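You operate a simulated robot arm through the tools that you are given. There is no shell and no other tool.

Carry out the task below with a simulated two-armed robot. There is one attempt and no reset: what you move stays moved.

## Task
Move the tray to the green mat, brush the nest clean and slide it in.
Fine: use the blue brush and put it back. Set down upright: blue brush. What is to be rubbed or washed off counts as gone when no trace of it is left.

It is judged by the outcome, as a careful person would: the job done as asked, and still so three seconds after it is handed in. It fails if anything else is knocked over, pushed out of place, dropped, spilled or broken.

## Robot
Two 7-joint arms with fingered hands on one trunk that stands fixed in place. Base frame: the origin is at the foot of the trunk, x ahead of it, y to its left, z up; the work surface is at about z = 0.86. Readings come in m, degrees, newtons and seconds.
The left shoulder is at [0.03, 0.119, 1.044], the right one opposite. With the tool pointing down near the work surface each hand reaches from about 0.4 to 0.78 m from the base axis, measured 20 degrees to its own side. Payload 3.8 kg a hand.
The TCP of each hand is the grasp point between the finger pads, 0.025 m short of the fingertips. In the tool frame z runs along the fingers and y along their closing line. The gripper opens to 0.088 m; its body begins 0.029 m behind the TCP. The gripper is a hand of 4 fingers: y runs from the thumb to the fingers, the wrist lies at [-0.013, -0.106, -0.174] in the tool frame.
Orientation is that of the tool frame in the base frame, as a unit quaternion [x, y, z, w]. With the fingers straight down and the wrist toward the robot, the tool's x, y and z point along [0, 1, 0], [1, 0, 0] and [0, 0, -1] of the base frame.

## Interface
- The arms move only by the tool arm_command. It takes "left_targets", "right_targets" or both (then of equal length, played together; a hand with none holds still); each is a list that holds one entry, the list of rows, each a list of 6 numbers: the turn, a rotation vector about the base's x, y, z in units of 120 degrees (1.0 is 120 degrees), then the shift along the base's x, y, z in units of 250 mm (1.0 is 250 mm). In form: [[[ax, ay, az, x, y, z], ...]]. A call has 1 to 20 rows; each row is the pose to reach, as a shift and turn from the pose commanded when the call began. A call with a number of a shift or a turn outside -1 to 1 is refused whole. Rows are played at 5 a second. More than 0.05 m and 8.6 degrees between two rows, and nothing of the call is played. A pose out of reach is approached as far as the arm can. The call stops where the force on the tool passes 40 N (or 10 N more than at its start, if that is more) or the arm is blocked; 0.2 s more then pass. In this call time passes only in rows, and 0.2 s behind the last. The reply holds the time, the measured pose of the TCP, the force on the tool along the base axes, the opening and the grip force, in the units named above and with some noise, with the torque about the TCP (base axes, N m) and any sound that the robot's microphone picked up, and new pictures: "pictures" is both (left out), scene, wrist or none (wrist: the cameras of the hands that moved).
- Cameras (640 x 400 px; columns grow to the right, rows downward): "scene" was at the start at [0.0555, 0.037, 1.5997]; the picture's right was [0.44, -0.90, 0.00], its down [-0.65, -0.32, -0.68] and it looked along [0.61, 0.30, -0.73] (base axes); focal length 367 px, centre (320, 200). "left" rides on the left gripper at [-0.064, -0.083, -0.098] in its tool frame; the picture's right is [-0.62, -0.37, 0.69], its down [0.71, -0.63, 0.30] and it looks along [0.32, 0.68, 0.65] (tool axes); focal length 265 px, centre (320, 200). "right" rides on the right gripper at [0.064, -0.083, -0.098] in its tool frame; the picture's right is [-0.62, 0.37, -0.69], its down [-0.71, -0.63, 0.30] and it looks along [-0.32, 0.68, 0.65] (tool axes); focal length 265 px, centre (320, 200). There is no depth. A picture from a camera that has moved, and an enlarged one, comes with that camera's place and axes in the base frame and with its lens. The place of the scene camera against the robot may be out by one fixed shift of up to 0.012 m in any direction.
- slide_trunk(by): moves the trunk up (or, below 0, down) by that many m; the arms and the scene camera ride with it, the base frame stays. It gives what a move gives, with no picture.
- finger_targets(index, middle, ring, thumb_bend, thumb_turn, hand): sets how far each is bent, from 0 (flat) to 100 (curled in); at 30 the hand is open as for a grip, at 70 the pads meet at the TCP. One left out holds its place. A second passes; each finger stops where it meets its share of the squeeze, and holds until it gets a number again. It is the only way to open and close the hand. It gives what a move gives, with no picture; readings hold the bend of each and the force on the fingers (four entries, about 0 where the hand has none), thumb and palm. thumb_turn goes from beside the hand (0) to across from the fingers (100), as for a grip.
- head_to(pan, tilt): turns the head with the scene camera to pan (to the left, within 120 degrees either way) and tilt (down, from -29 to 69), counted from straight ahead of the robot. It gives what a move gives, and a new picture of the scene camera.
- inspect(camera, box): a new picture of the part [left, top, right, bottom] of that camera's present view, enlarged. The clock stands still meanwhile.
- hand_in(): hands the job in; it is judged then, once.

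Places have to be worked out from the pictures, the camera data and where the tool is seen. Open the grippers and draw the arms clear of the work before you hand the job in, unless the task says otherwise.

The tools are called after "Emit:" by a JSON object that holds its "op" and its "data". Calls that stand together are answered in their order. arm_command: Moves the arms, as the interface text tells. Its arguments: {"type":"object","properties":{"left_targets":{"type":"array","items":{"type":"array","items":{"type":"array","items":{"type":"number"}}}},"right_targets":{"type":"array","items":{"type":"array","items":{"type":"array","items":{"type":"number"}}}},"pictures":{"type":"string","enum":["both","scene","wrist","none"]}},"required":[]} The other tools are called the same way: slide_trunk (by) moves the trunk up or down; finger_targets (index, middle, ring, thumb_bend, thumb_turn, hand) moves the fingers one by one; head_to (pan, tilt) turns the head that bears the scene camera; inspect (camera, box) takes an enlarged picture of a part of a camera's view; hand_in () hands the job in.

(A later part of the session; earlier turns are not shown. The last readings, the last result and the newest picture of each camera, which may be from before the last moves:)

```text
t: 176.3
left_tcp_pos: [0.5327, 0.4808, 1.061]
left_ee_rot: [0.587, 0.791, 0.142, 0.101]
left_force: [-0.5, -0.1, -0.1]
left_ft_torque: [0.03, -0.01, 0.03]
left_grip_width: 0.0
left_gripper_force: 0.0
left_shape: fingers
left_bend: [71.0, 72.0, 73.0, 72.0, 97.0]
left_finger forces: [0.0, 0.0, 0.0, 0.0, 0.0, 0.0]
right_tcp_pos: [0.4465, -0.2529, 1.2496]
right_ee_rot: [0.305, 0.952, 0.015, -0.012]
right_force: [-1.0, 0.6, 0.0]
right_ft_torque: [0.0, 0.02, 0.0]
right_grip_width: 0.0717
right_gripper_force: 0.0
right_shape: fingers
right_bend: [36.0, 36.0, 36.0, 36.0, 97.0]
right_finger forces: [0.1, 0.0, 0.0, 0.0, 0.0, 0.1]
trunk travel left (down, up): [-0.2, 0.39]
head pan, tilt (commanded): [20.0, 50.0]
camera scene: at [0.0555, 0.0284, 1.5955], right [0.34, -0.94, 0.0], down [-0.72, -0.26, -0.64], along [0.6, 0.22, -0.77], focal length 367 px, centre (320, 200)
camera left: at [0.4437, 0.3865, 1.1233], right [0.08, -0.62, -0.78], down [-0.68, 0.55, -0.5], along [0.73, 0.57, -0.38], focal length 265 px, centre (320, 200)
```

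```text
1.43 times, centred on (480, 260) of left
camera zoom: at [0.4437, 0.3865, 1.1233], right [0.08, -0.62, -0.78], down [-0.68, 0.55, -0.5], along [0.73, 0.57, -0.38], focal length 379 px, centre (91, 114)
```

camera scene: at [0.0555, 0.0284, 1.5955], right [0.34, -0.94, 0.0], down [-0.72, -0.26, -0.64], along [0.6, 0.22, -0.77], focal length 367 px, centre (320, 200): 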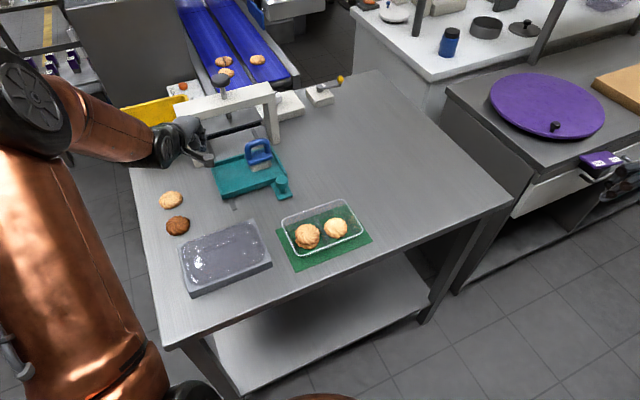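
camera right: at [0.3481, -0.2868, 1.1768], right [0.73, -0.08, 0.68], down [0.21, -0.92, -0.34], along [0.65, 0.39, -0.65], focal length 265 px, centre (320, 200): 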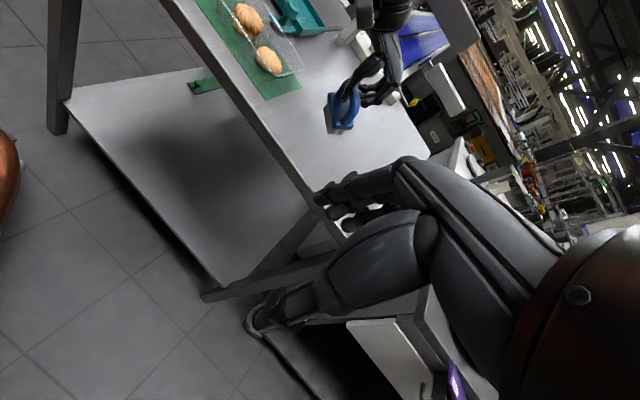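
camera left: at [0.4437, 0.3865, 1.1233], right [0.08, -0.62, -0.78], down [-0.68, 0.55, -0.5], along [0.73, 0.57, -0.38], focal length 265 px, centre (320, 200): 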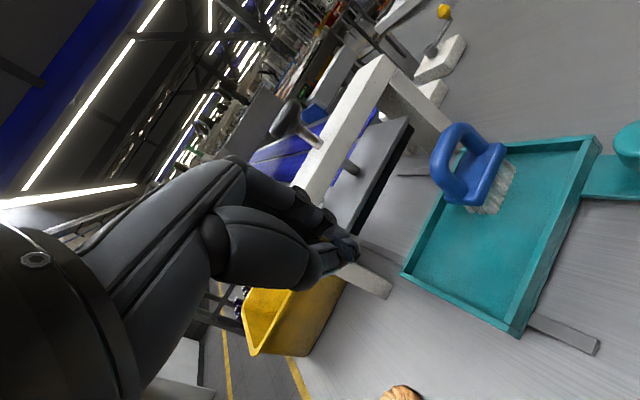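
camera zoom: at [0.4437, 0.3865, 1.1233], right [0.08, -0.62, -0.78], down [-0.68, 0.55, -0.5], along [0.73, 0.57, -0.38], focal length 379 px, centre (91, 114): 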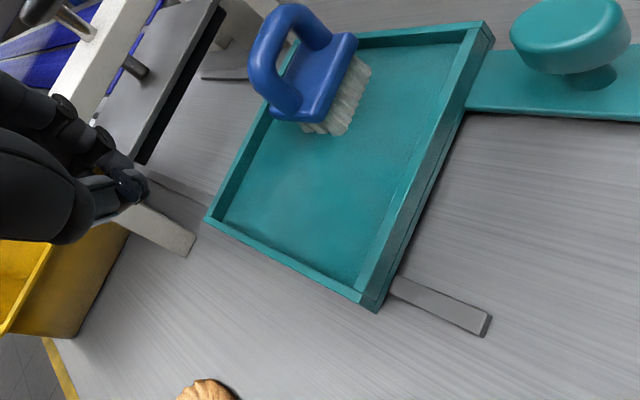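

The nest looks clean everywhere that I can see. Next I retrieve the brush: open the left hand and hover over it with yaw 33° and tilt 20°.

Emit:
{"op": "finger_targets", "data": {"hand": "left", "index": 36, "middle": 36, "ring": 36, "thumb_bend": 36}}

Emit:
{"op": "arm_command", "data": {"left_targets": [[[0, 0, 0.025, 0.1, -0.03, 0.0], [0, 0, 0.05, 0.2, -0.06, 0.0], [0, 0, 0.075, 0.3, -0.09, 0.0], [0, 0, 0.1, 0.4, -0.12, 0.0], [0, 0, 0.12, 0.5, -0.155, -0.02], [0, 0, 0.133, 0.56, -0.18, -0.06]]], "pictures": "wrist"}}

Emit:
{"op": "inspect", "data": {"camera": "left", "box": [280, 160, 560, 390]}}

```text
t: 177.3
left_tcp_pos: [0.5325, 0.4809, 1.0604]
left_ee_rot: [0.586, 0.792, 0.143, 0.1]
left_force: [0.0, -0.7, 0.6]
left_ft_torque: [0.01, 0.01, -0.02]
left_grip_width: 0.0719
left_gripper_force: 0.0
left_shape: fingers
left_bend: [36.0, 36.0, 36.0, 36.0, 97.0]
left_finger forces: [0.0, 0.0, 0.0, 0.1, 0.0, 0.0]
right_tcp_pos: [0.4466, -0.2524, 1.2485]
right_ee_rot: [0.305, 0.952, 0.014, -0.015]
right_force: [-0.6, 0.7, 0.0]
right_ft_torque: [0.02, -0.03, 0.0]
right_grip_width: 0.0719
right_gripper_force: 0.1
right_shape: fingers
right_bend: [36.0, 36.0, 36.0, 36.0, 97.0]
right_finger forces: [0.1, 0.0, 0.1, 0.1, 0.0, 0.0]
trunk travel left (down, up): [-0.2, 0.39]
head pan, tilt (commanded): [20.0, 50.0]
```

```text
t: 178.7
left_tcp_pos: [0.6761, 0.4383, 1.0452]
left_ee_rot: [0.469, 0.866, 0.155, 0.08]
left_force: [0.2, -0.1, 0.6]
left_ft_torque: [-0.02, 0.0, -0.01]
left_grip_width: 0.0717
left_gripper_force: 0.1
left_shape: fingers
left_bend: [36.0, 36.0, 36.0, 36.0, 97.0]
left_finger forces: [0.0, 0.0, 0.0, 0.0, 0.0, 0.0]
right_tcp_pos: [0.4472, -0.2524, 1.2479]
right_ee_rot: [0.305, 0.952, 0.014, -0.014]
right_force: [0.2, 0.3, -0.3]
right_ft_torque: [0.0, 0.0, -0.01]
right_grip_width: 0.0718
right_gripper_force: 0.1
right_shape: fingers
right_bend: [36.0, 36.0, 36.0, 36.0, 97.0]
right_finger forces: [0.0, 0.1, 0.0, 0.0, 0.1, 0.1]
trunk travel left (down, up): [-0.2, 0.39]
head pan, tilt (commanded): [20.0, 50.0]
camera left: at [0.6163, 0.3222, 1.1077], right [0.24, -0.57, -0.78], down [-0.8, 0.34, -0.5], along [0.55, 0.75, -0.38], focal length 265 px, centre (320, 200)
```

left: 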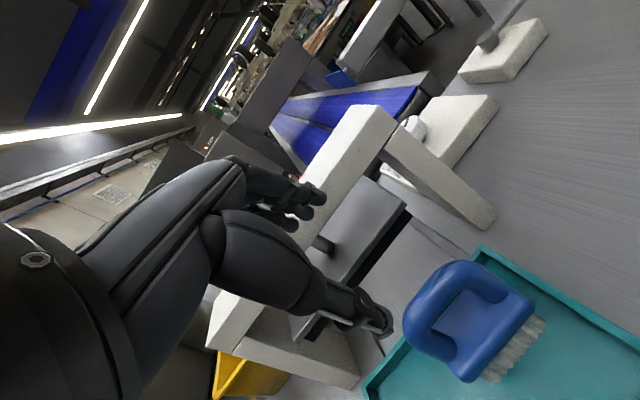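

```text
1.74 times, centred on (420, 275) of left
camera zoom: at [0.6163, 0.3222, 1.1077], right [0.24, -0.57, -0.78], down [-0.8, 0.34, -0.5], along [0.55, 0.75, -0.38], focal length 462 px, centre (146, 70)
```

zoom: 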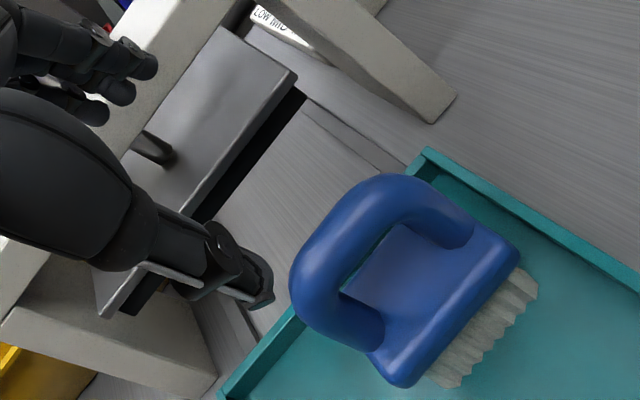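

No reach warning. The brush centre is at about (0.683, 0.436). For reach margin I raise the hand slightly, lower the trunk 6 cm and add a little tilt, then come down over the bar.

Emit:
{"op": "arm_command", "data": {"left_targets": [[[0.009, -0.0145, 0, 0.0, 0.0, 0.1], [0.0182, -0.028, 0, 0.0, 0.0, 0.2]]], "pictures": "none"}}

Emit:
{"op": "slide_trunk", "data": {"by": -0.06}}

Emit:
{"op": "arm_command", "data": {"left_targets": [[[0, 0, 0, 0.016, -0.002, -0.06], [0, 0, 0, 0.032, -0.004, -0.14], [0, 0, 0, 0.032, -0.004, -0.22]]], "pictures": "wrist"}}

Emit:
{"op": "inspect", "data": {"camera": "left", "box": [270, 160, 550, 390]}}

```text
t: 179.3
left_tcp_pos: [0.6721, 0.4382, 1.0951]
left_ee_rot: [0.467, 0.859, 0.186, 0.096]
left_force: [0.0, 1.0, 0.5]
left_ft_torque: [-0.01, 0.01, 0.02]
left_grip_width: 0.0718
left_gripper_force: 0.0
left_shape: fingers
left_bend: [36.0, 36.0, 36.0, 36.0, 97.0]
left_finger forces: [0.0, 0.0, 0.0, 0.1, 0.0, 0.0]
right_tcp_pos: [0.4462, -0.2514, 1.2495]
right_ee_rot: [0.305, 0.952, 0.015, -0.012]
right_force: [-1.2, 0.8, 0.2]
right_ft_torque: [0.01, -0.02, 0.0]
right_grip_width: 0.0718
right_gripper_force: 0.1
right_shape: fingers
right_bend: [36.0, 36.0, 36.0, 36.0, 97.0]
right_finger forces: [0.1, 0.1, 0.1, 0.0, 0.0, 0.1]
trunk travel left (down, up): [-0.2, 0.39]
head pan, tilt (commanded): [20.0, 50.0]
```

```text
t: 180.3
left_tcp_pos: [0.6722, 0.4398, 1.0341]
left_ee_rot: [0.467, 0.859, 0.185, 0.096]
left_force: [-0.3, -0.7, 0.6]
left_ft_torque: [0.01, -0.02, 0.01]
left_grip_width: 0.0715
left_gripper_force: 0.1
left_shape: fingers
left_bend: [36.0, 36.0, 36.0, 36.0, 97.0]
left_finger forces: [0.1, 0.0, 0.0, 0.0, 0.1, 0.0]
right_tcp_pos: [0.4459, -0.2516, 1.1888]
right_ee_rot: [0.305, 0.952, 0.015, -0.013]
right_force: [-0.3, 0.4, -0.4]
right_ft_torque: [0.05, -0.01, 0.0]
right_grip_width: 0.0718
right_gripper_force: 0.0
right_shape: fingers
right_bend: [36.0, 36.0, 36.0, 36.0, 97.0]
right_finger forces: [0.0, 0.0, 0.0, 0.1, 0.0, 0.1]
trunk travel left (down, up): [-0.14, 0.45]
head pan, tilt (commanded): [20.0, 50.0]
```

```text
t: 181.1
left_tcp_pos: [0.6795, 0.4391, 0.9804]
left_ee_rot: [0.467, 0.859, 0.185, 0.096]
left_force: [0.0, 0.3, 0.5]
left_ft_torque: [0.0, 0.0, 0.02]
left_grip_width: 0.0717
left_gripper_force: 0.0
left_shape: fingers
left_bend: [36.0, 36.0, 36.0, 36.0, 97.0]
left_finger forces: [0.1, 0.4, 0.1, 0.1, 0.0, 0.0]
right_tcp_pos: [0.446, -0.2531, 1.1888]
right_ee_rot: [0.305, 0.952, 0.015, -0.013]
right_force: [-0.6, -0.3, -0.3]
right_ft_torque: [-0.01, 0.04, -0.02]
right_grip_width: 0.0717
right_gripper_force: 0.1
right_shape: fingers
right_bend: [36.0, 36.0, 36.0, 36.0, 97.0]
right_finger forces: [0.0, 0.0, 0.0, 0.1, 0.0, 0.0]
trunk travel left (down, up): [-0.14, 0.45]
head pan, tilt (commanded): [20.0, 50.0]
camera left: at [0.618, 0.3214, 1.0344], right [0.29, -0.54, -0.79], down [-0.77, 0.36, -0.53], along [0.57, 0.76, -0.31], focal length 265 px, centre (320, 200)
```

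left: 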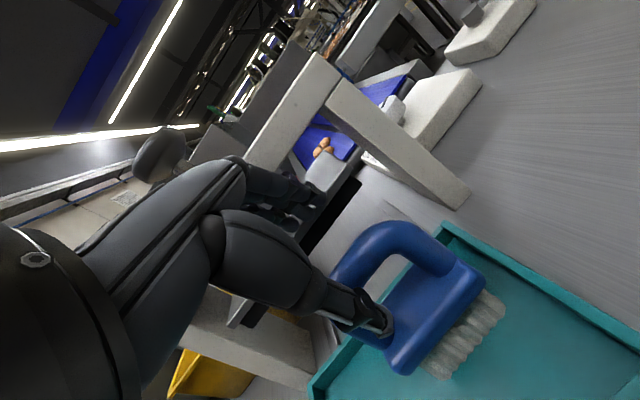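

```text
1.74 times, centred on (410, 275) of left
camera zoom: at [0.618, 0.3214, 1.0344], right [0.29, -0.54, -0.79], down [-0.77, 0.36, -0.53], along [0.57, 0.76, -0.31], focal length 462 px, centre (164, 70)
```

zoom: 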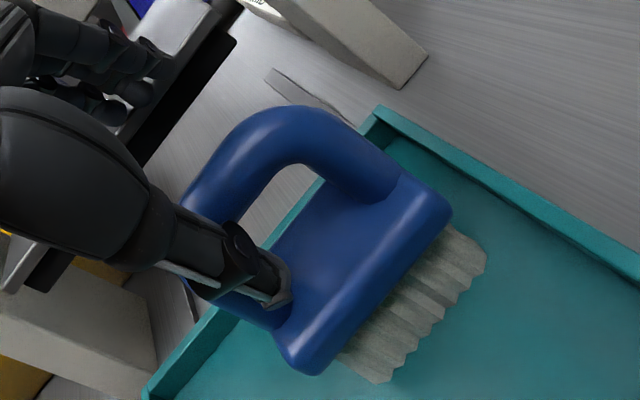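

The middle finger registers a slight touch (0.4 N), possibly the press plate behind. I tuck the fingers in a little before going lower.

Emit:
{"op": "finger_targets", "data": {"hand": "left", "index": 50, "middle": 50, "ring": 50}}

Emit:
{"op": "inspect", "data": {"camera": "left", "box": [200, 120, 420, 300]}}

Emit:
{"op": "inspect", "data": {"camera": "scene", "box": [190, 90, 310, 190]}}

```text
t: 182.1
left_tcp_pos: [0.68, 0.4391, 0.98]
left_ee_rot: [0.467, 0.859, 0.186, 0.096]
left_force: [-0.3, -0.5, -0.6]
left_ft_torque: [0.02, 0.02, 0.01]
left_grip_width: 0.0569
left_gripper_force: 0.2
left_shape: fingers
left_bend: [50.0, 50.0, 50.0, 36.0, 97.0]
left_finger forces: [0.1, 0.0, 0.1, 0.1, 0.0, 0.0]
right_tcp_pos: [0.4452, -0.252, 1.1879]
right_ee_rot: [0.306, 0.952, 0.016, -0.013]
right_force: [1.0, -0.7, 0.3]
right_ft_torque: [0.02, -0.02, 0.02]
right_grip_width: 0.0719
right_gripper_force: 0.1
right_shape: fingers
right_bend: [36.0, 36.0, 36.0, 36.0, 97.0]
right_finger forces: [0.1, 0.1, 0.0, 0.1, 0.1, 0.0]
trunk travel left (down, up): [-0.14, 0.45]
head pan, tilt (commanded): [20.0, 50.0]
```

```text
2.22 times, centred on (310, 210) of left
camera zoom: at [0.6179, 0.3214, 1.0342], right [0.29, -0.54, -0.79], down [-0.77, 0.36, -0.53], along [0.57, 0.76, -0.32], focal length 590 px, centre (342, 178)
```

zoom: 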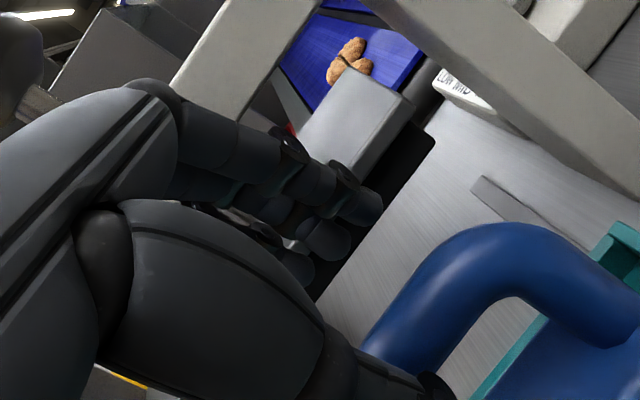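

```text
4.00 times, centred on (250, 140) of scene
camera zoom: at [0.0565, 0.0278, 1.5355], right [0.34, -0.94, 0.0], down [-0.72, -0.26, -0.64], along [0.6, 0.22, -0.77], focal length 1469 px, centre (600, 440)
```

zoom: 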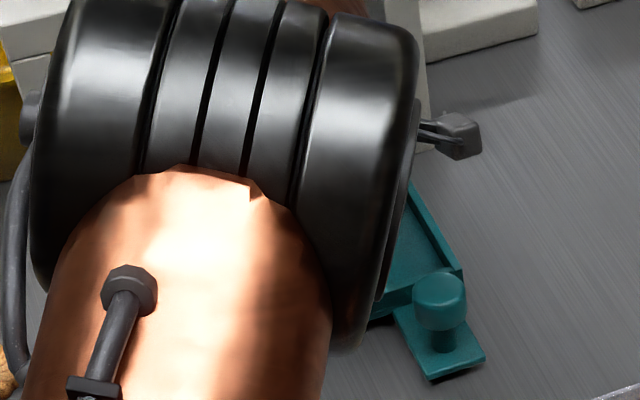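

The fingers are near the press plate but clear now. I lower the last 3 cm carefully and close the digits under the bar.

Emit:
{"op": "arm_command", "data": {"left_targets": [[[0, 0, 0, 0.0, -0.004, -0.04], [0, 0, 0, 0.0, -0.006, -0.08], [0, 0, 0, 0.0, -0.008, -0.12]]], "pictures": "none"}}

Emit:
{"op": "finger_targets", "data": {"hand": "left", "index": 74, "middle": 75, "ring": 76, "thumb_bend": 74}}

Emit:
{"op": "inspect", "data": {"camera": "left", "box": [250, 140, 530, 370]}}

```text
t: 182.9
left_tcp_pos: [0.6804, 0.4368, 0.9486]
left_ee_rot: [0.467, 0.859, 0.184, 0.096]
left_force: [-0.2, -0.5, -0.6]
left_ft_torque: [-0.03, 0.0, 0.01]
left_grip_width: 0.0576
left_gripper_force: 0.2
left_shape: fingers
left_bend: [50.0, 50.0, 50.0, 36.0, 97.0]
left_finger forces: [0.1, 0.0, 0.0, 0.1, 0.3, 0.0]
right_tcp_pos: [0.4461, -0.2533, 1.1876]
right_ee_rot: [0.305, 0.952, 0.015, -0.014]
right_force: [0.4, 0.3, -0.4]
right_ft_torque: [0.0, -0.01, 0.03]
right_grip_width: 0.0717
right_gripper_force: 0.2
right_shape: fingers
right_bend: [36.0, 36.0, 36.0, 36.0, 97.0]
right_finger forces: [0.1, 0.0, 0.0, 0.0, 0.0, 0.0]
trunk travel left (down, up): [-0.14, 0.45]
head pan, tilt (commanded): [20.0, 50.0]
```

```text
t: 183.9
left_tcp_pos: [0.6806, 0.4372, 0.9489]
left_ee_rot: [0.467, 0.859, 0.185, 0.097]
left_force: [-0.3, -0.1, -0.1]
left_ft_torque: [-0.04, 0.0, -0.01]
left_grip_width: 0.0001
left_gripper_force: 0.1
left_shape: fingers
left_bend: [74.0, 75.0, 76.0, 71.0, 97.0]
left_finger forces: [0.2, 0.0, 0.1, 0.0, 0.1, 0.0]
right_tcp_pos: [0.4467, -0.2528, 1.188]
right_ee_rot: [0.306, 0.952, 0.014, -0.013]
right_force: [0.3, 0.4, 0.2]
right_ft_torque: [0.02, 0.02, 0.03]
right_grip_width: 0.0718
right_gripper_force: 0.0
right_shape: fingers
right_bend: [36.0, 36.0, 36.0, 36.0, 97.0]
right_finger forces: [0.0, 0.1, 0.0, 0.0, 0.0, 0.0]
trunk travel left (down, up): [-0.14, 0.45]
head pan, tilt (commanded): [20.0, 50.0]
```

```text
1.74 times, centred on (390, 255) of left
camera zoom: at [0.6187, 0.3191, 1.003], right [0.29, -0.54, -0.79], down [-0.77, 0.36, -0.53], along [0.57, 0.76, -0.32], focal length 462 px, centre (198, 104)
```

zoom: 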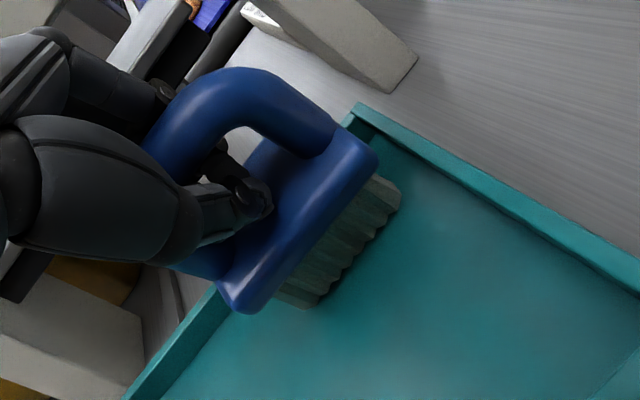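

The digits are closed under the bar. I lift slowly and draw back from the press.

Emit:
{"op": "arm_command", "data": {"left_targets": [[[0, 0, 0, 0, 0, 0.04], [0, 0, 0, -0.01, -0.01, 0.08], [0, 0, 0, -0.03, -0.02, 0.13], [0, 0, 0, -0.06, -0.03, 0.18], [0, 0, 0, -0.1, -0.04, 0.24]]], "pictures": "wrist"}}

Emit:
{"op": "inspect", "data": {"camera": "left", "box": [250, 140, 530, 370]}}

Emit:
{"op": "inspect", "data": {"camera": "scene", "box": [180, 70, 320, 190]}}

```text
t: 185.1
left_tcp_pos: [0.6553, 0.4247, 1.0122]
left_ee_rot: [0.467, 0.859, 0.185, 0.096]
left_force: [0.4, -0.5, -1.4]
left_ft_torque: [0.0, -0.03, 0.05]
left_grip_width: 0.0
left_gripper_force: 1.5
left_shape: fingers
left_bend: [74.0, 75.0, 76.0, 71.0, 97.0]
left_finger forces: [1.0, 0.0, 0.2, 0.0, 1.4, 0.0]
right_tcp_pos: [0.4467, -0.2531, 1.1888]
right_ee_rot: [0.306, 0.952, 0.015, -0.013]
right_force: [0.2, -0.5, -0.3]
right_ft_torque: [0.0, 0.0, -0.02]
right_grip_width: 0.0719
right_gripper_force: 0.2
right_shape: fingers
right_bend: [36.0, 36.0, 36.0, 36.0, 97.0]
right_finger forces: [0.0, 0.1, 0.1, 0.0, 0.0, 0.1]
trunk travel left (down, up): [-0.14, 0.45]
head pan, tilt (commanded): [20.0, 50.0]
camera left: at [0.593, 0.3075, 1.0663], right [0.29, -0.54, -0.79], down [-0.77, 0.36, -0.53], along [0.57, 0.76, -0.32], focal length 265 px, centre (320, 200)
```

left: 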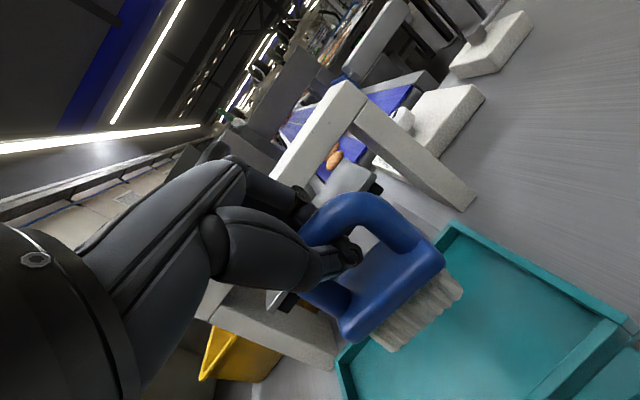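

```text
1.74 times, centred on (390, 255) of left
camera zoom: at [0.593, 0.3075, 1.0663], right [0.29, -0.54, -0.79], down [-0.77, 0.36, -0.53], along [0.57, 0.76, -0.32], focal length 462 px, centre (198, 104)
```

zoom: 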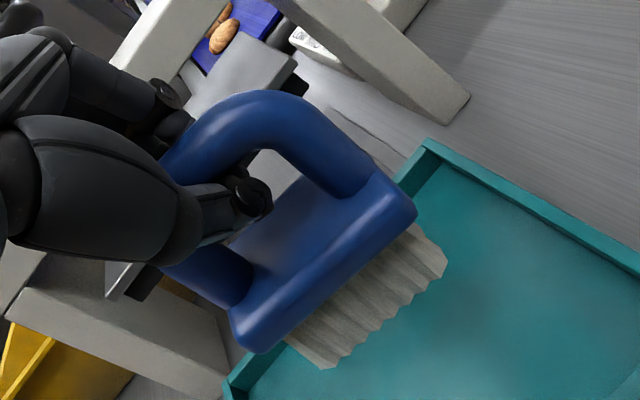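

```text
3.33 times, centred on (250, 130) of scene
camera zoom: at [0.0561, 0.0277, 1.5355], right [0.34, -0.94, 0.0], down [-0.72, -0.26, -0.64], along [0.6, 0.22, -0.77], focal length 1224 px, centre (553, 433)
```

zoom: 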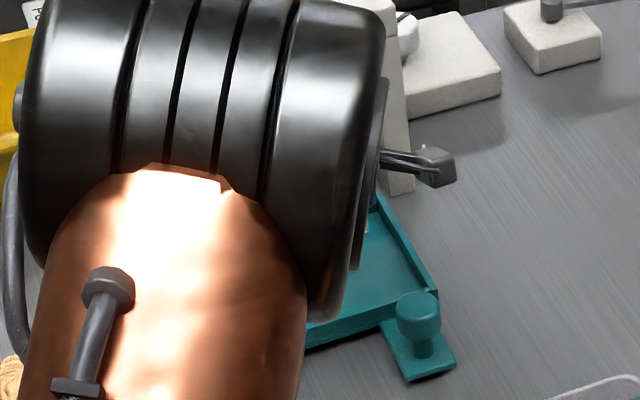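

The brush is lifted out (1.4 N). I raise it and retreat to the left, reducing yaw, then look at the empty nest.

Emit:
{"op": "arm_command", "data": {"left_targets": [[[0, 0, -0.02, -0.06, 0.0, 0.1], [0, 0, -0.05, -0.16, 0.0, 0.18], [0, 0, -0.08, -0.28, -0.01, 0.22], [0, 0, -0.11, -0.4, -0.02, 0.25], [0, 0, -0.14, -0.53, -0.03, 0.27], [0, 0, -0.17, -0.66, -0.04, 0.28], [0, 0, -0.2, -0.8, -0.04, 0.3], [0, 0, -0.23, -0.94, -0.04, 0.3]]], "pictures": "both"}}

Emit:
{"op": "inspect", "data": {"camera": "scene", "box": [190, 90, 310, 190]}}

Emit:
{"op": "inspect", "data": {"camera": "left", "box": [250, 140, 530, 370]}}

```text
t: 186.9
left_tcp_pos: [0.4208, 0.4156, 1.0852]
left_ee_rot: [0.658, 0.723, 0.157, 0.138]
left_force: [-0.4, -0.4, -1.5]
left_ft_torque: [0.04, -0.02, -0.04]
left_grip_width: 0.0
left_gripper_force: 1.0
left_shape: fingers
left_bend: [74.0, 75.0, 76.0, 71.0, 97.0]
left_finger forces: [0.9, 0.0, 0.3, 0.0, 1.5, 0.0]
right_tcp_pos: [0.4446, -0.2522, 1.1889]
right_ee_rot: [0.306, 0.952, 0.016, -0.014]
right_force: [0.2, -0.6, -0.5]
right_ft_torque: [-0.03, 0.03, -0.05]
right_grip_width: 0.0719
right_gripper_force: 0.1
right_shape: fingers
right_bend: [36.0, 36.0, 36.0, 36.0, 97.0]
right_finger forces: [0.1, 0.0, 0.0, 0.1, 0.0, 0.0]
trunk travel left (down, up): [-0.14, 0.45]
head pan, tilt (commanded): [20.0, 50.0]
camera scene: at [0.0555, 0.0279, 1.5355], right [0.34, -0.94, 0.0], down [-0.72, -0.26, -0.64], along [0.6, 0.22, -0.77], focal length 367 px, centre (320, 200)
camera left: at [0.3112, 0.34, 1.1396], right [0.01, -0.62, -0.79], down [-0.52, 0.67, -0.53], along [0.86, 0.41, -0.32], focal length 265 px, centre (320, 200)
```

scene: 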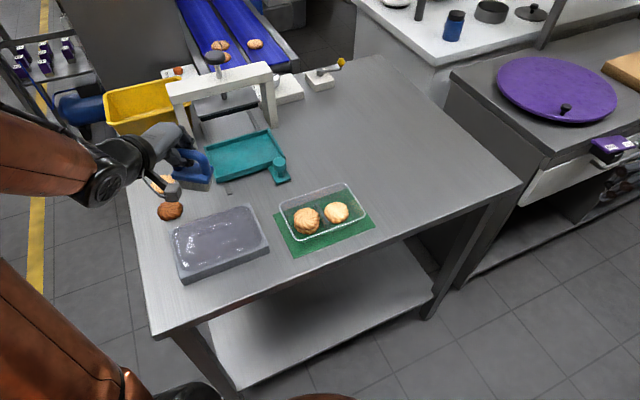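
left: 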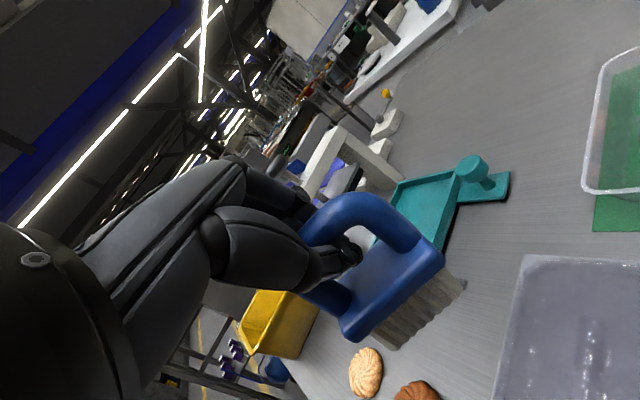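

```text
4.00 times, centred on (250, 140) of scene
camera zoom: at [0.0555, 0.0279, 1.5355], right [0.34, -0.94, 0.0], down [-0.72, -0.26, -0.64], along [0.6, 0.22, -0.77], focal length 1469 px, centre (600, 440)
```

zoom: 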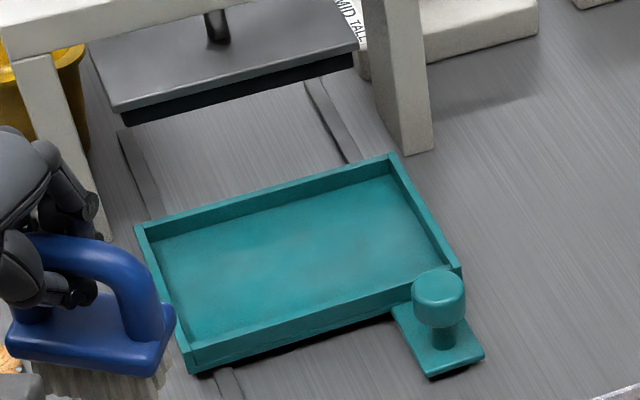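

```text
1.74 times, centred on (390, 255) of left
camera zoom: at [0.3112, 0.34, 1.1396], right [0.01, -0.62, -0.79], down [-0.52, 0.67, -0.53], along [0.86, 0.41, -0.32], focal length 462 px, centre (198, 104)
```

zoom: 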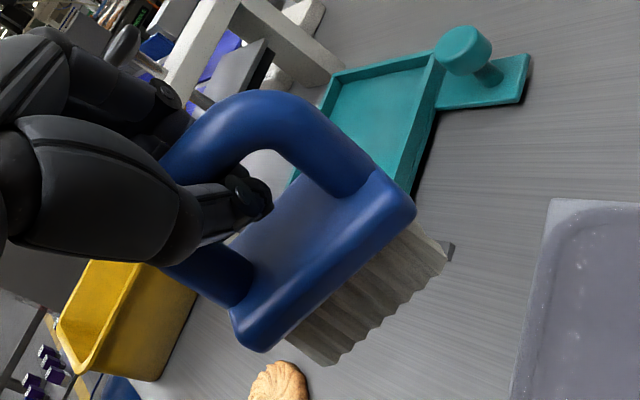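

The nest is empty. I zoom in more closely for any trace of crumbs.

Emit:
{"op": "inspect", "data": {"camera": "scene", "box": [212, 128, 252, 178]}}

Emit:
{"op": "inspect", "data": {"camera": "scene", "box": [245, 125, 285, 170]}}

Emit:
{"op": "inspect", "data": {"camera": "left", "box": [380, 150, 470, 240]}}

```text
8.00 times, centred on (232, 153) of scene
camera zoom: at [0.0555, 0.0279, 1.5355], right [0.34, -0.94, 0.0], down [-0.72, -0.26, -0.64], along [0.6, 0.22, -0.77], focal length 2938 px, centre (1024, 576)
```

zoom: 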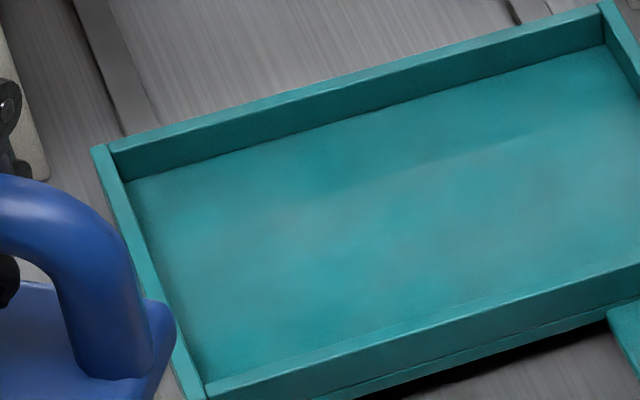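

```text
8.89 times, centred on (265, 148) of scene
camera zoom: at [0.0555, 0.0279, 1.5355], right [0.34, -0.94, 0.0], down [-0.72, -0.26, -0.64], along [0.6, 0.22, -0.77], focal length 3265 px, centre (809, 667)
```

zoom: 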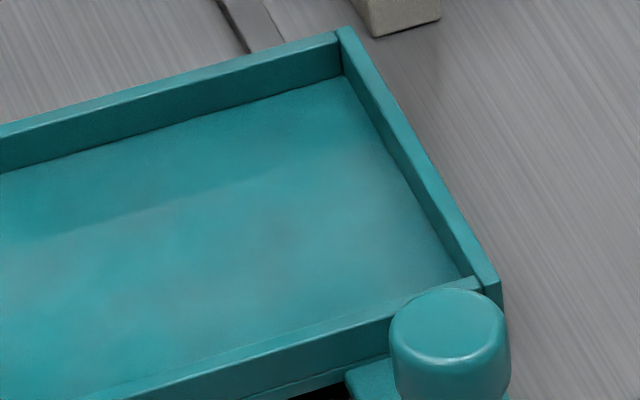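

```text
4.44 times, centred on (425, 195) of left
camera zoom: at [0.3112, 0.34, 1.1396], right [0.01, -0.62, -0.79], down [-0.52, 0.67, -0.53], along [0.86, 0.41, -0.32], focal length 1180 px, centre (-147, 222)
```

zoom: 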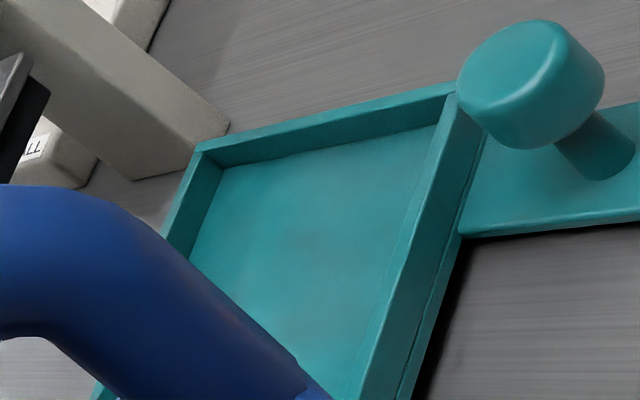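

The nest floor is completely clean. Now I carry the brush back toward the hand-over spot, along the route that worked before.

Emit:
{"op": "arm_command", "data": {"left_targets": [[[0, 0, -0.018, 0.03, -0.1, 0.02], [0, 0, -0.036, 0.07, -0.2, 0.04], [0, 0, -0.054, 0.12, -0.3, 0.04], [0, 0, -0.072, 0.17, -0.41, 0.04], [0, 0, -0.09, 0.23, -0.52, 0.04], [0, 0, -0.108, 0.29, -0.62, 0.04], [0, 0, -0.126, 0.35, -0.72, 0.03], [0, 0, -0.142, 0.4, -0.82, 0.02]]], "pictures": "both"}}

```text
t: 188.7
left_tcp_pos: [0.5234, 0.2114, 1.0914]
left_ee_rot: [0.759, 0.618, 0.134, 0.158]
left_force: [0.2, 0.7, -1.5]
left_ft_torque: [0.02, 0.01, -0.02]
left_grip_width: 0.0
left_gripper_force: 1.2
left_shape: fingers
left_bend: [74.0, 75.0, 76.0, 71.0, 97.0]
left_finger forces: [1.1, 0.0, 0.2, 0.0, 1.5, 0.0]
right_tcp_pos: [0.4463, -0.2518, 1.1875]
right_ee_rot: [0.305, 0.952, 0.015, -0.013]
right_force: [0.0, 0.3, -0.7]
right_ft_torque: [0.0, 0.0, 0.0]
right_grip_width: 0.0716
right_gripper_force: 0.1
right_shape: fingers
right_bend: [36.0, 36.0, 36.0, 36.0, 97.0]
right_finger forces: [0.1, 0.0, 0.0, 0.0, 0.0, 0.0]
trunk travel left (down, up): [-0.14, 0.45]
head pan, tilt (commanded): [20.0, 50.0]
camera scene: at [0.057, 0.0274, 1.5355], right [0.34, -0.94, 0.0], down [-0.72, -0.26, -0.64], along [0.6, 0.22, -0.77], focal length 367 px, centre (320, 200)
camera left: at [0.3961, 0.172, 1.1456], right [-0.18, -0.59, -0.79], down [-0.3, 0.79, -0.53], along [0.94, 0.14, -0.32], focal length 265 px, centre (320, 200)
```

scene: 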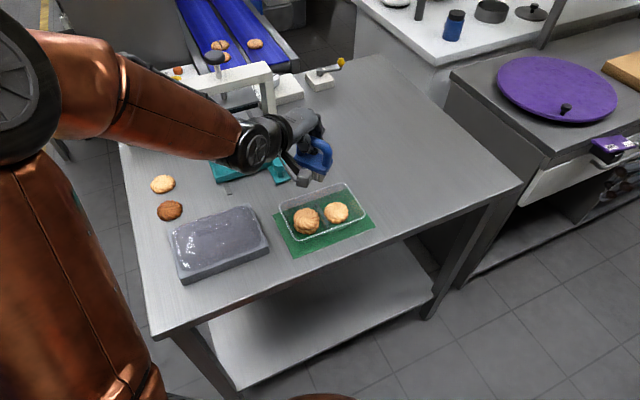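
left: 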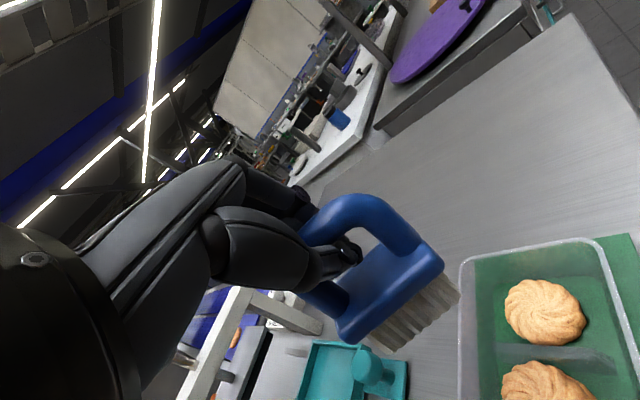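

Good posture still. I continue to the hand-over spot near (0.655, 0.02).

Emit:
{"op": "arm_command", "data": {"left_targets": [[[0, 0, 0, 0.066, -0.093, 0.0], [0, 0, 0, 0.132, -0.186, 0.0], [0, 0, 0, 0.198, -0.28, 0.0], [0, 0, 0, 0.264, -0.373, -0.02], [0, 0, 0, 0.33, -0.466, -0.05], [0, 0, 0, 0.396, -0.56, -0.09], [0, 0, 0, 0.462, -0.653, -0.13], [0, 0, 0, 0.526, -0.746, -0.18]]], "pictures": "both"}}

Emit:
{"op": "inspect", "data": {"camera": "scene", "box": [330, 90, 470, 200]}}

```text
t: 190.5
left_tcp_pos: [0.6529, 0.0235, 1.0448]
left_ee_rot: [0.758, 0.618, 0.135, 0.16]
left_force: [-1.2, 0.1, -1.7]
left_ft_torque: [-0.04, 0.0, -0.02]
left_grip_width: 0.0
left_gripper_force: 1.0
left_shape: fingers
left_bend: [74.0, 75.0, 76.0, 71.0, 97.0]
left_finger forces: [1.1, 0.1, 0.0, 0.0, 1.5, 0.1]
right_tcp_pos: [0.4484, -0.2519, 1.1874]
right_ee_rot: [0.305, 0.952, 0.015, -0.013]
right_force: [0.4, -0.5, -0.2]
right_ft_torque: [-0.02, -0.01, 0.03]
right_grip_width: 0.0717
right_gripper_force: 0.0
right_shape: fingers
right_bend: [36.0, 36.0, 36.0, 36.0, 97.0]
right_finger forces: [0.1, 0.0, 0.0, 0.1, 0.0, 0.1]
trunk travel left (down, up): [-0.14, 0.45]
head pan, tilt (commanded): [20.0, 50.0]
camera scene: at [0.0574, 0.0268, 1.5354], right [0.34, -0.94, 0.0], down [-0.72, -0.26, -0.64], along [0.6, 0.22, -0.77], focal length 367 px, centre (320, 200)
camera left: at [0.526, -0.0163, 1.0994], right [-0.18, -0.59, -0.79], down [-0.3, 0.79, -0.53], along [0.94, 0.14, -0.32], focal length 265 px, centre (320, 200)
```

scene: 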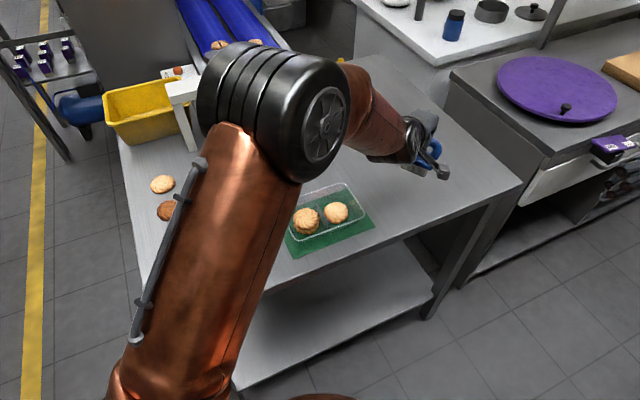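
left: 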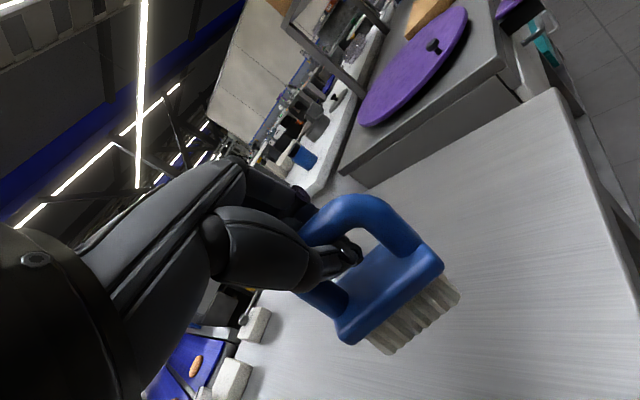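

```text
3.64 times, centred on (400, 145) of scene
camera zoom: at [0.0574, 0.0268, 1.5354], right [0.34, -0.94, 0.0], down [-0.72, -0.26, -0.64], along [0.6, 0.22, -0.77], focal length 1336 px, centre (29, 400)
```

zoom: 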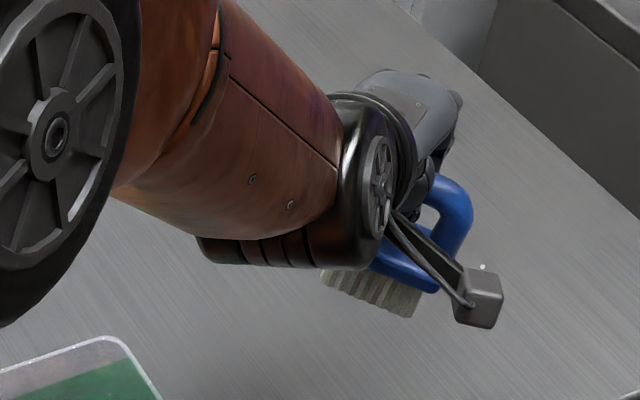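

I lower the brush onto the table here.

Emit:
{"op": "arm_command", "data": {"left_targets": [[[0, 0, 0, 0, 0, -0.1], [0, 0, 0, 0, 0, -0.2], [0, 0, 0, 0, 0, -0.28], [0, 0, 0, 0, 0, -0.34], [0, 0, 0, 0, 0, -0.37]]], "pictures": "none"}}

Emit:
{"op": "arm_command", "data": {"left_targets": [[[0, 0, 0, 0, 0, -0.015], [0, 0, 0, 0, 0, -0.03]]], "pictures": "wrist"}}

Emit:
{"op": "inspect", "data": {"camera": "scene", "box": [330, 90, 470, 200]}}

```text
t: 191.7
left_tcp_pos: [0.651, 0.0244, 0.951]
left_ee_rot: [0.758, 0.618, 0.136, 0.159]
left_force: [0.6, 0.5, -1.1]
left_ft_torque: [-0.01, 0.01, -0.01]
left_grip_width: 0.0
left_gripper_force: 1.5
left_shape: fingers
left_bend: [74.0, 75.0, 76.0, 71.0, 97.0]
left_finger forces: [1.0, 0.0, 0.3, 0.0, 1.4, 0.0]
right_tcp_pos: [0.4457, -0.2531, 1.1896]
right_ee_rot: [0.305, 0.952, 0.015, -0.014]
right_force: [-0.2, 0.2, -0.5]
right_ft_torque: [0.03, 0.02, 0.0]
right_grip_width: 0.0715
right_gripper_force: 0.1
right_shape: fingers
right_bend: [36.0, 36.0, 36.0, 36.0, 97.0]
right_finger forces: [0.0, 0.0, 0.1, 0.0, 0.1, 0.0]
trunk travel left (down, up): [-0.14, 0.45]
head pan, tilt (commanded): [20.0, 50.0]
```

```text
t: 192.3
left_tcp_pos: [0.6522, 0.0235, 0.9458]
left_ee_rot: [0.758, 0.617, 0.135, 0.159]
left_force: [-0.5, 0.3, -1.2]
left_ft_torque: [0.0, 0.02, 0.0]
left_grip_width: 0.0
left_gripper_force: 0.8
left_shape: fingers
left_bend: [74.0, 75.0, 76.0, 71.0, 97.0]
left_finger forces: [1.0, 0.1, 0.3, 0.0, 1.3, 0.0]
right_tcp_pos: [0.4463, -0.2517, 1.1886]
right_ee_rot: [0.305, 0.952, 0.015, -0.014]
right_force: [-0.7, -0.7, 0.2]
right_ft_torque: [0.01, -0.01, -0.03]
right_grip_width: 0.0717
right_gripper_force: 0.1
right_shape: fingers
right_bend: [36.0, 36.0, 36.0, 36.0, 97.0]
right_finger forces: [0.1, 0.0, 0.1, 0.0, 0.0, 0.0]
trunk travel left (down, up): [-0.14, 0.45]
head pan, tilt (commanded): [20.0, 50.0]
camera left: at [0.5254, -0.0153, 0.9994], right [-0.18, -0.59, -0.79], down [-0.3, 0.79, -0.53], along [0.94, 0.14, -0.32], focal length 265 px, centre (320, 200)
```

left: 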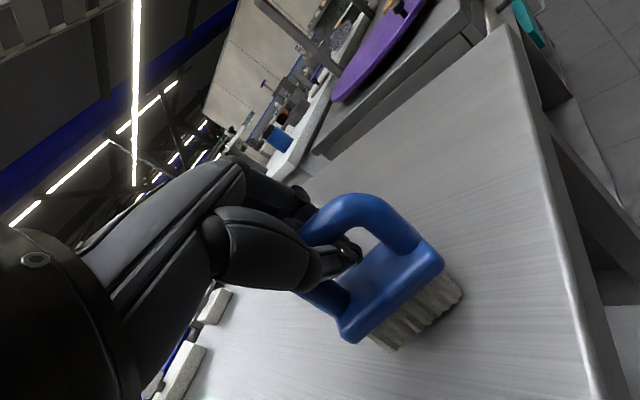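

```text
3.64 times, centred on (400, 145) of scene
camera zoom: at [0.0567, 0.0277, 1.5355], right [0.34, -0.94, 0.0], down [-0.72, -0.26, -0.64], along [0.6, 0.22, -0.77], focal length 1336 px, centre (29, 400)
```

zoom: 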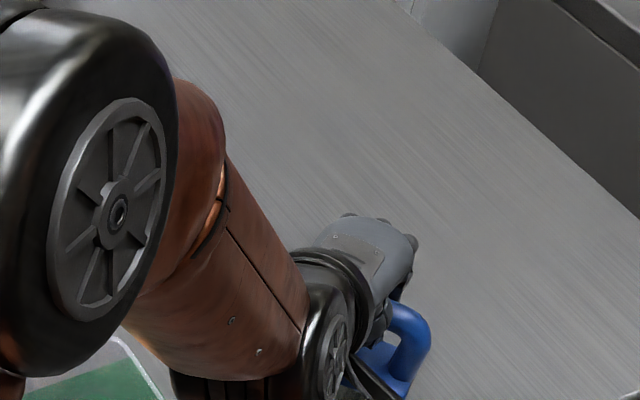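

Still hanging. I lower a few millimetres more until the table takes the weight.

Emit:
{"op": "arm_command", "data": {"left_targets": [[[0, 0, 0, 0, 0, -0.015], [0, 0, 0, 0, 0, -0.03]]], "pictures": "none"}}

Emit:
{"op": "arm_command", "data": {"left_targets": [[[0, 0, 0, 0, 0, -0.015]]], "pictures": "wrist"}}

```text
t: 192.9
left_tcp_pos: [0.6524, 0.0245, 0.9374]
left_ee_rot: [0.758, 0.618, 0.135, 0.159]
left_force: [-0.3, 0.7, -0.4]
left_ft_torque: [-0.01, -0.02, -0.04]
left_grip_width: 0.0001
left_gripper_force: 0.8
left_shape: fingers
left_bend: [74.0, 75.0, 76.0, 71.0, 97.0]
left_finger forces: [0.2, 0.1, 0.4, 0.0, 0.2, 0.0]
right_tcp_pos: [0.4464, -0.2522, 1.1889]
right_ee_rot: [0.305, 0.952, 0.014, -0.014]
right_force: [-0.1, 0.8, -0.4]
right_ft_torque: [-0.05, 0.04, 0.02]
right_grip_width: 0.072
right_gripper_force: 0.1
right_shape: fingers
right_bend: [36.0, 36.0, 36.0, 36.0, 97.0]
right_finger forces: [0.1, 0.0, 0.0, 0.0, 0.0, 0.0]
trunk travel left (down, up): [-0.14, 0.45]
head pan, tilt (commanded): [20.0, 50.0]
```

```text
t: 193.3
left_tcp_pos: [0.6526, 0.025, 0.9342]
left_ee_rot: [0.758, 0.618, 0.135, 0.16]
left_force: [0.4, -0.1, 0.5]
left_ft_torque: [-0.02, 0.01, -0.01]
left_grip_width: 0.0
left_gripper_force: 0.0
left_shape: fingers
left_bend: [74.0, 75.0, 76.0, 71.0, 97.0]
left_finger forces: [0.0, 0.0, 0.0, 0.0, 0.1, 0.1]
right_tcp_pos: [0.4466, -0.2525, 1.1884]
right_ee_rot: [0.305, 0.952, 0.015, -0.013]
right_force: [-0.1, 0.0, 0.5]
right_ft_torque: [0.02, 0.0, 0.01]
right_grip_width: 0.0719
right_gripper_force: 0.0
right_shape: fingers
right_bend: [36.0, 36.0, 36.0, 36.0, 97.0]
right_finger forces: [0.1, 0.0, 0.1, 0.0, 0.1, 0.0]
trunk travel left (down, up): [-0.14, 0.45]
head pan, tilt (commanded): [20.0, 50.0]
camera left: at [0.5255, -0.0155, 0.9884], right [-0.18, -0.59, -0.79], down [-0.3, 0.79, -0.53], along [0.94, 0.14, -0.31], focal length 265 px, centre (320, 200)
```

left: 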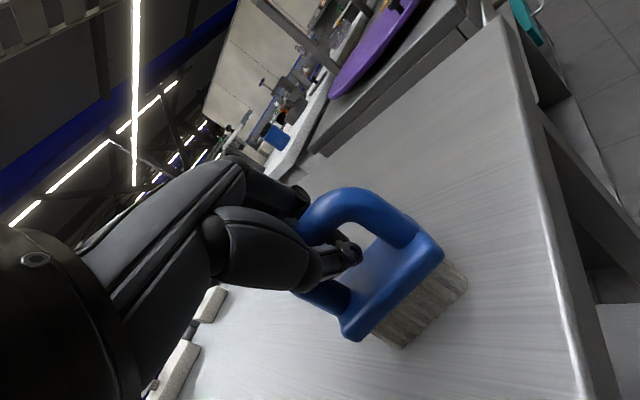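

The brush stands on the table. I open the left hand, rise straight up and retreat along the same route, to leave room for the right hand.

Emit:
{"op": "finger_targets", "data": {"hand": "left", "index": 34, "middle": 34, "ring": 34, "thumb_bend": 32}}

Emit:
{"op": "arm_command", "data": {"left_targets": [[[0, 0, 0, 0, 0, 0.08], [0, 0, 0, 0, 0, 0.18], [0, 0, 0, 0, 0, 0.3], [0, 0, 0, 0, 0, 0.44], [0, 0, 0, -0.06, 0.1, 0.56], [0, 0, 0, -0.14, 0.22, 0.62], [0, 0, 0, -0.22, 0.34, 0.64], [0, 0, 0, -0.3, 0.46, 0.64], [0, 0, 0, -0.38, 0.58, 0.64], [0, 0, 0, -0.46, 0.7, 0.64], [0, 0, 0, -0.53, 0.78, 0.64]]], "pictures": "both"}}

```text
t: 194.3
left_tcp_pos: [0.6525, 0.0249, 0.9375]
left_ee_rot: [0.758, 0.617, 0.137, 0.162]
left_force: [4.9, -1.5, 23.7]
left_ft_torque: [-0.14, 0.18, 0.01]
left_grip_width: 0.0548
left_gripper_force: 11.5
left_shape: fingers
left_bend: [34.0, 34.0, 34.0, 50.0, 98.0]
left_finger forces: [0.0, 0.0, 0.0, 0.0, 23.5, 0.0]
right_tcp_pos: [0.4446, -0.253, 1.1893]
right_ee_rot: [0.306, 0.952, 0.015, -0.013]
right_force: [0.3, 0.0, -0.2]
right_ft_torque: [0.0, 0.01, 0.02]
right_grip_width: 0.0718
right_gripper_force: 0.0
right_shape: fingers
right_bend: [36.0, 36.0, 36.0, 36.0, 97.0]
right_finger forces: [0.0, 0.0, 0.1, 0.0, 0.1, 0.1]
trunk travel left (down, up): [-0.14, 0.45]
head pan, tilt (commanded): [20.0, 50.0]
```

```text
t: 196.7
left_tcp_pos: [0.518, 0.2185, 1.0916]
left_ee_rot: [0.758, 0.617, 0.136, 0.16]
left_force: [0.8, 1.4, -0.7]
left_ft_torque: [0.0, 0.03, -0.03]
left_grip_width: 0.0779
left_gripper_force: 0.0
left_shape: fingers
left_bend: [34.0, 34.0, 34.0, 32.0, 97.0]
left_finger forces: [0.0, 0.1, 0.0, 0.0, 0.1, 0.1]
right_tcp_pos: [0.4455, -0.2526, 1.1892]
right_ee_rot: [0.305, 0.952, 0.015, -0.014]
right_force: [-0.1, -0.2, 0.5]
right_ft_torque: [-0.01, 0.02, 0.03]
right_grip_width: 0.0716
right_gripper_force: 0.1
right_shape: fingers
right_bend: [36.0, 36.0, 36.0, 36.0, 97.0]
right_finger forces: [0.0, 0.1, 0.0, 0.0, 0.0, 0.0]
trunk travel left (down, up): [-0.14, 0.45]
head pan, tilt (commanded): [20.0, 50.0]
camera scene: at [0.0557, 0.0281, 1.5355], right [0.34, -0.94, 0.0], down [-0.72, -0.26, -0.64], along [0.6, 0.22, -0.77], focal length 367 px, centre (320, 200)
camera left: at [0.3908, 0.1794, 1.1456], right [-0.18, -0.59, -0.79], down [-0.3, 0.79, -0.53], along [0.94, 0.14, -0.31], focal length 265 px, centre (320, 200)
```

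scene: 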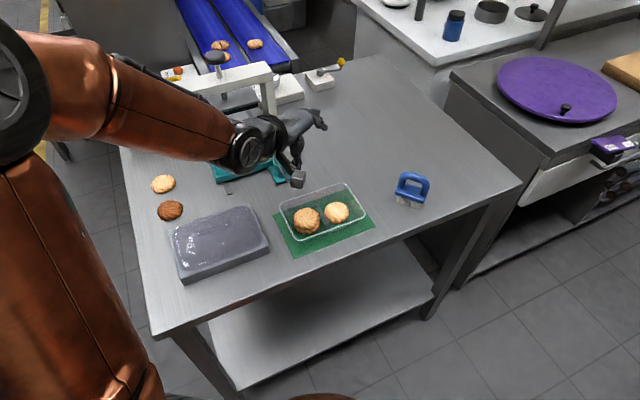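
left: 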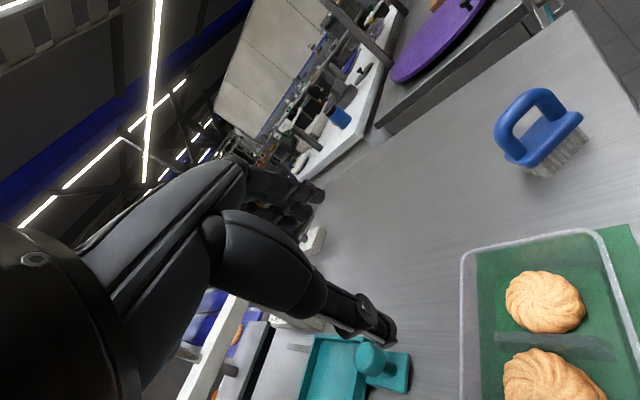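

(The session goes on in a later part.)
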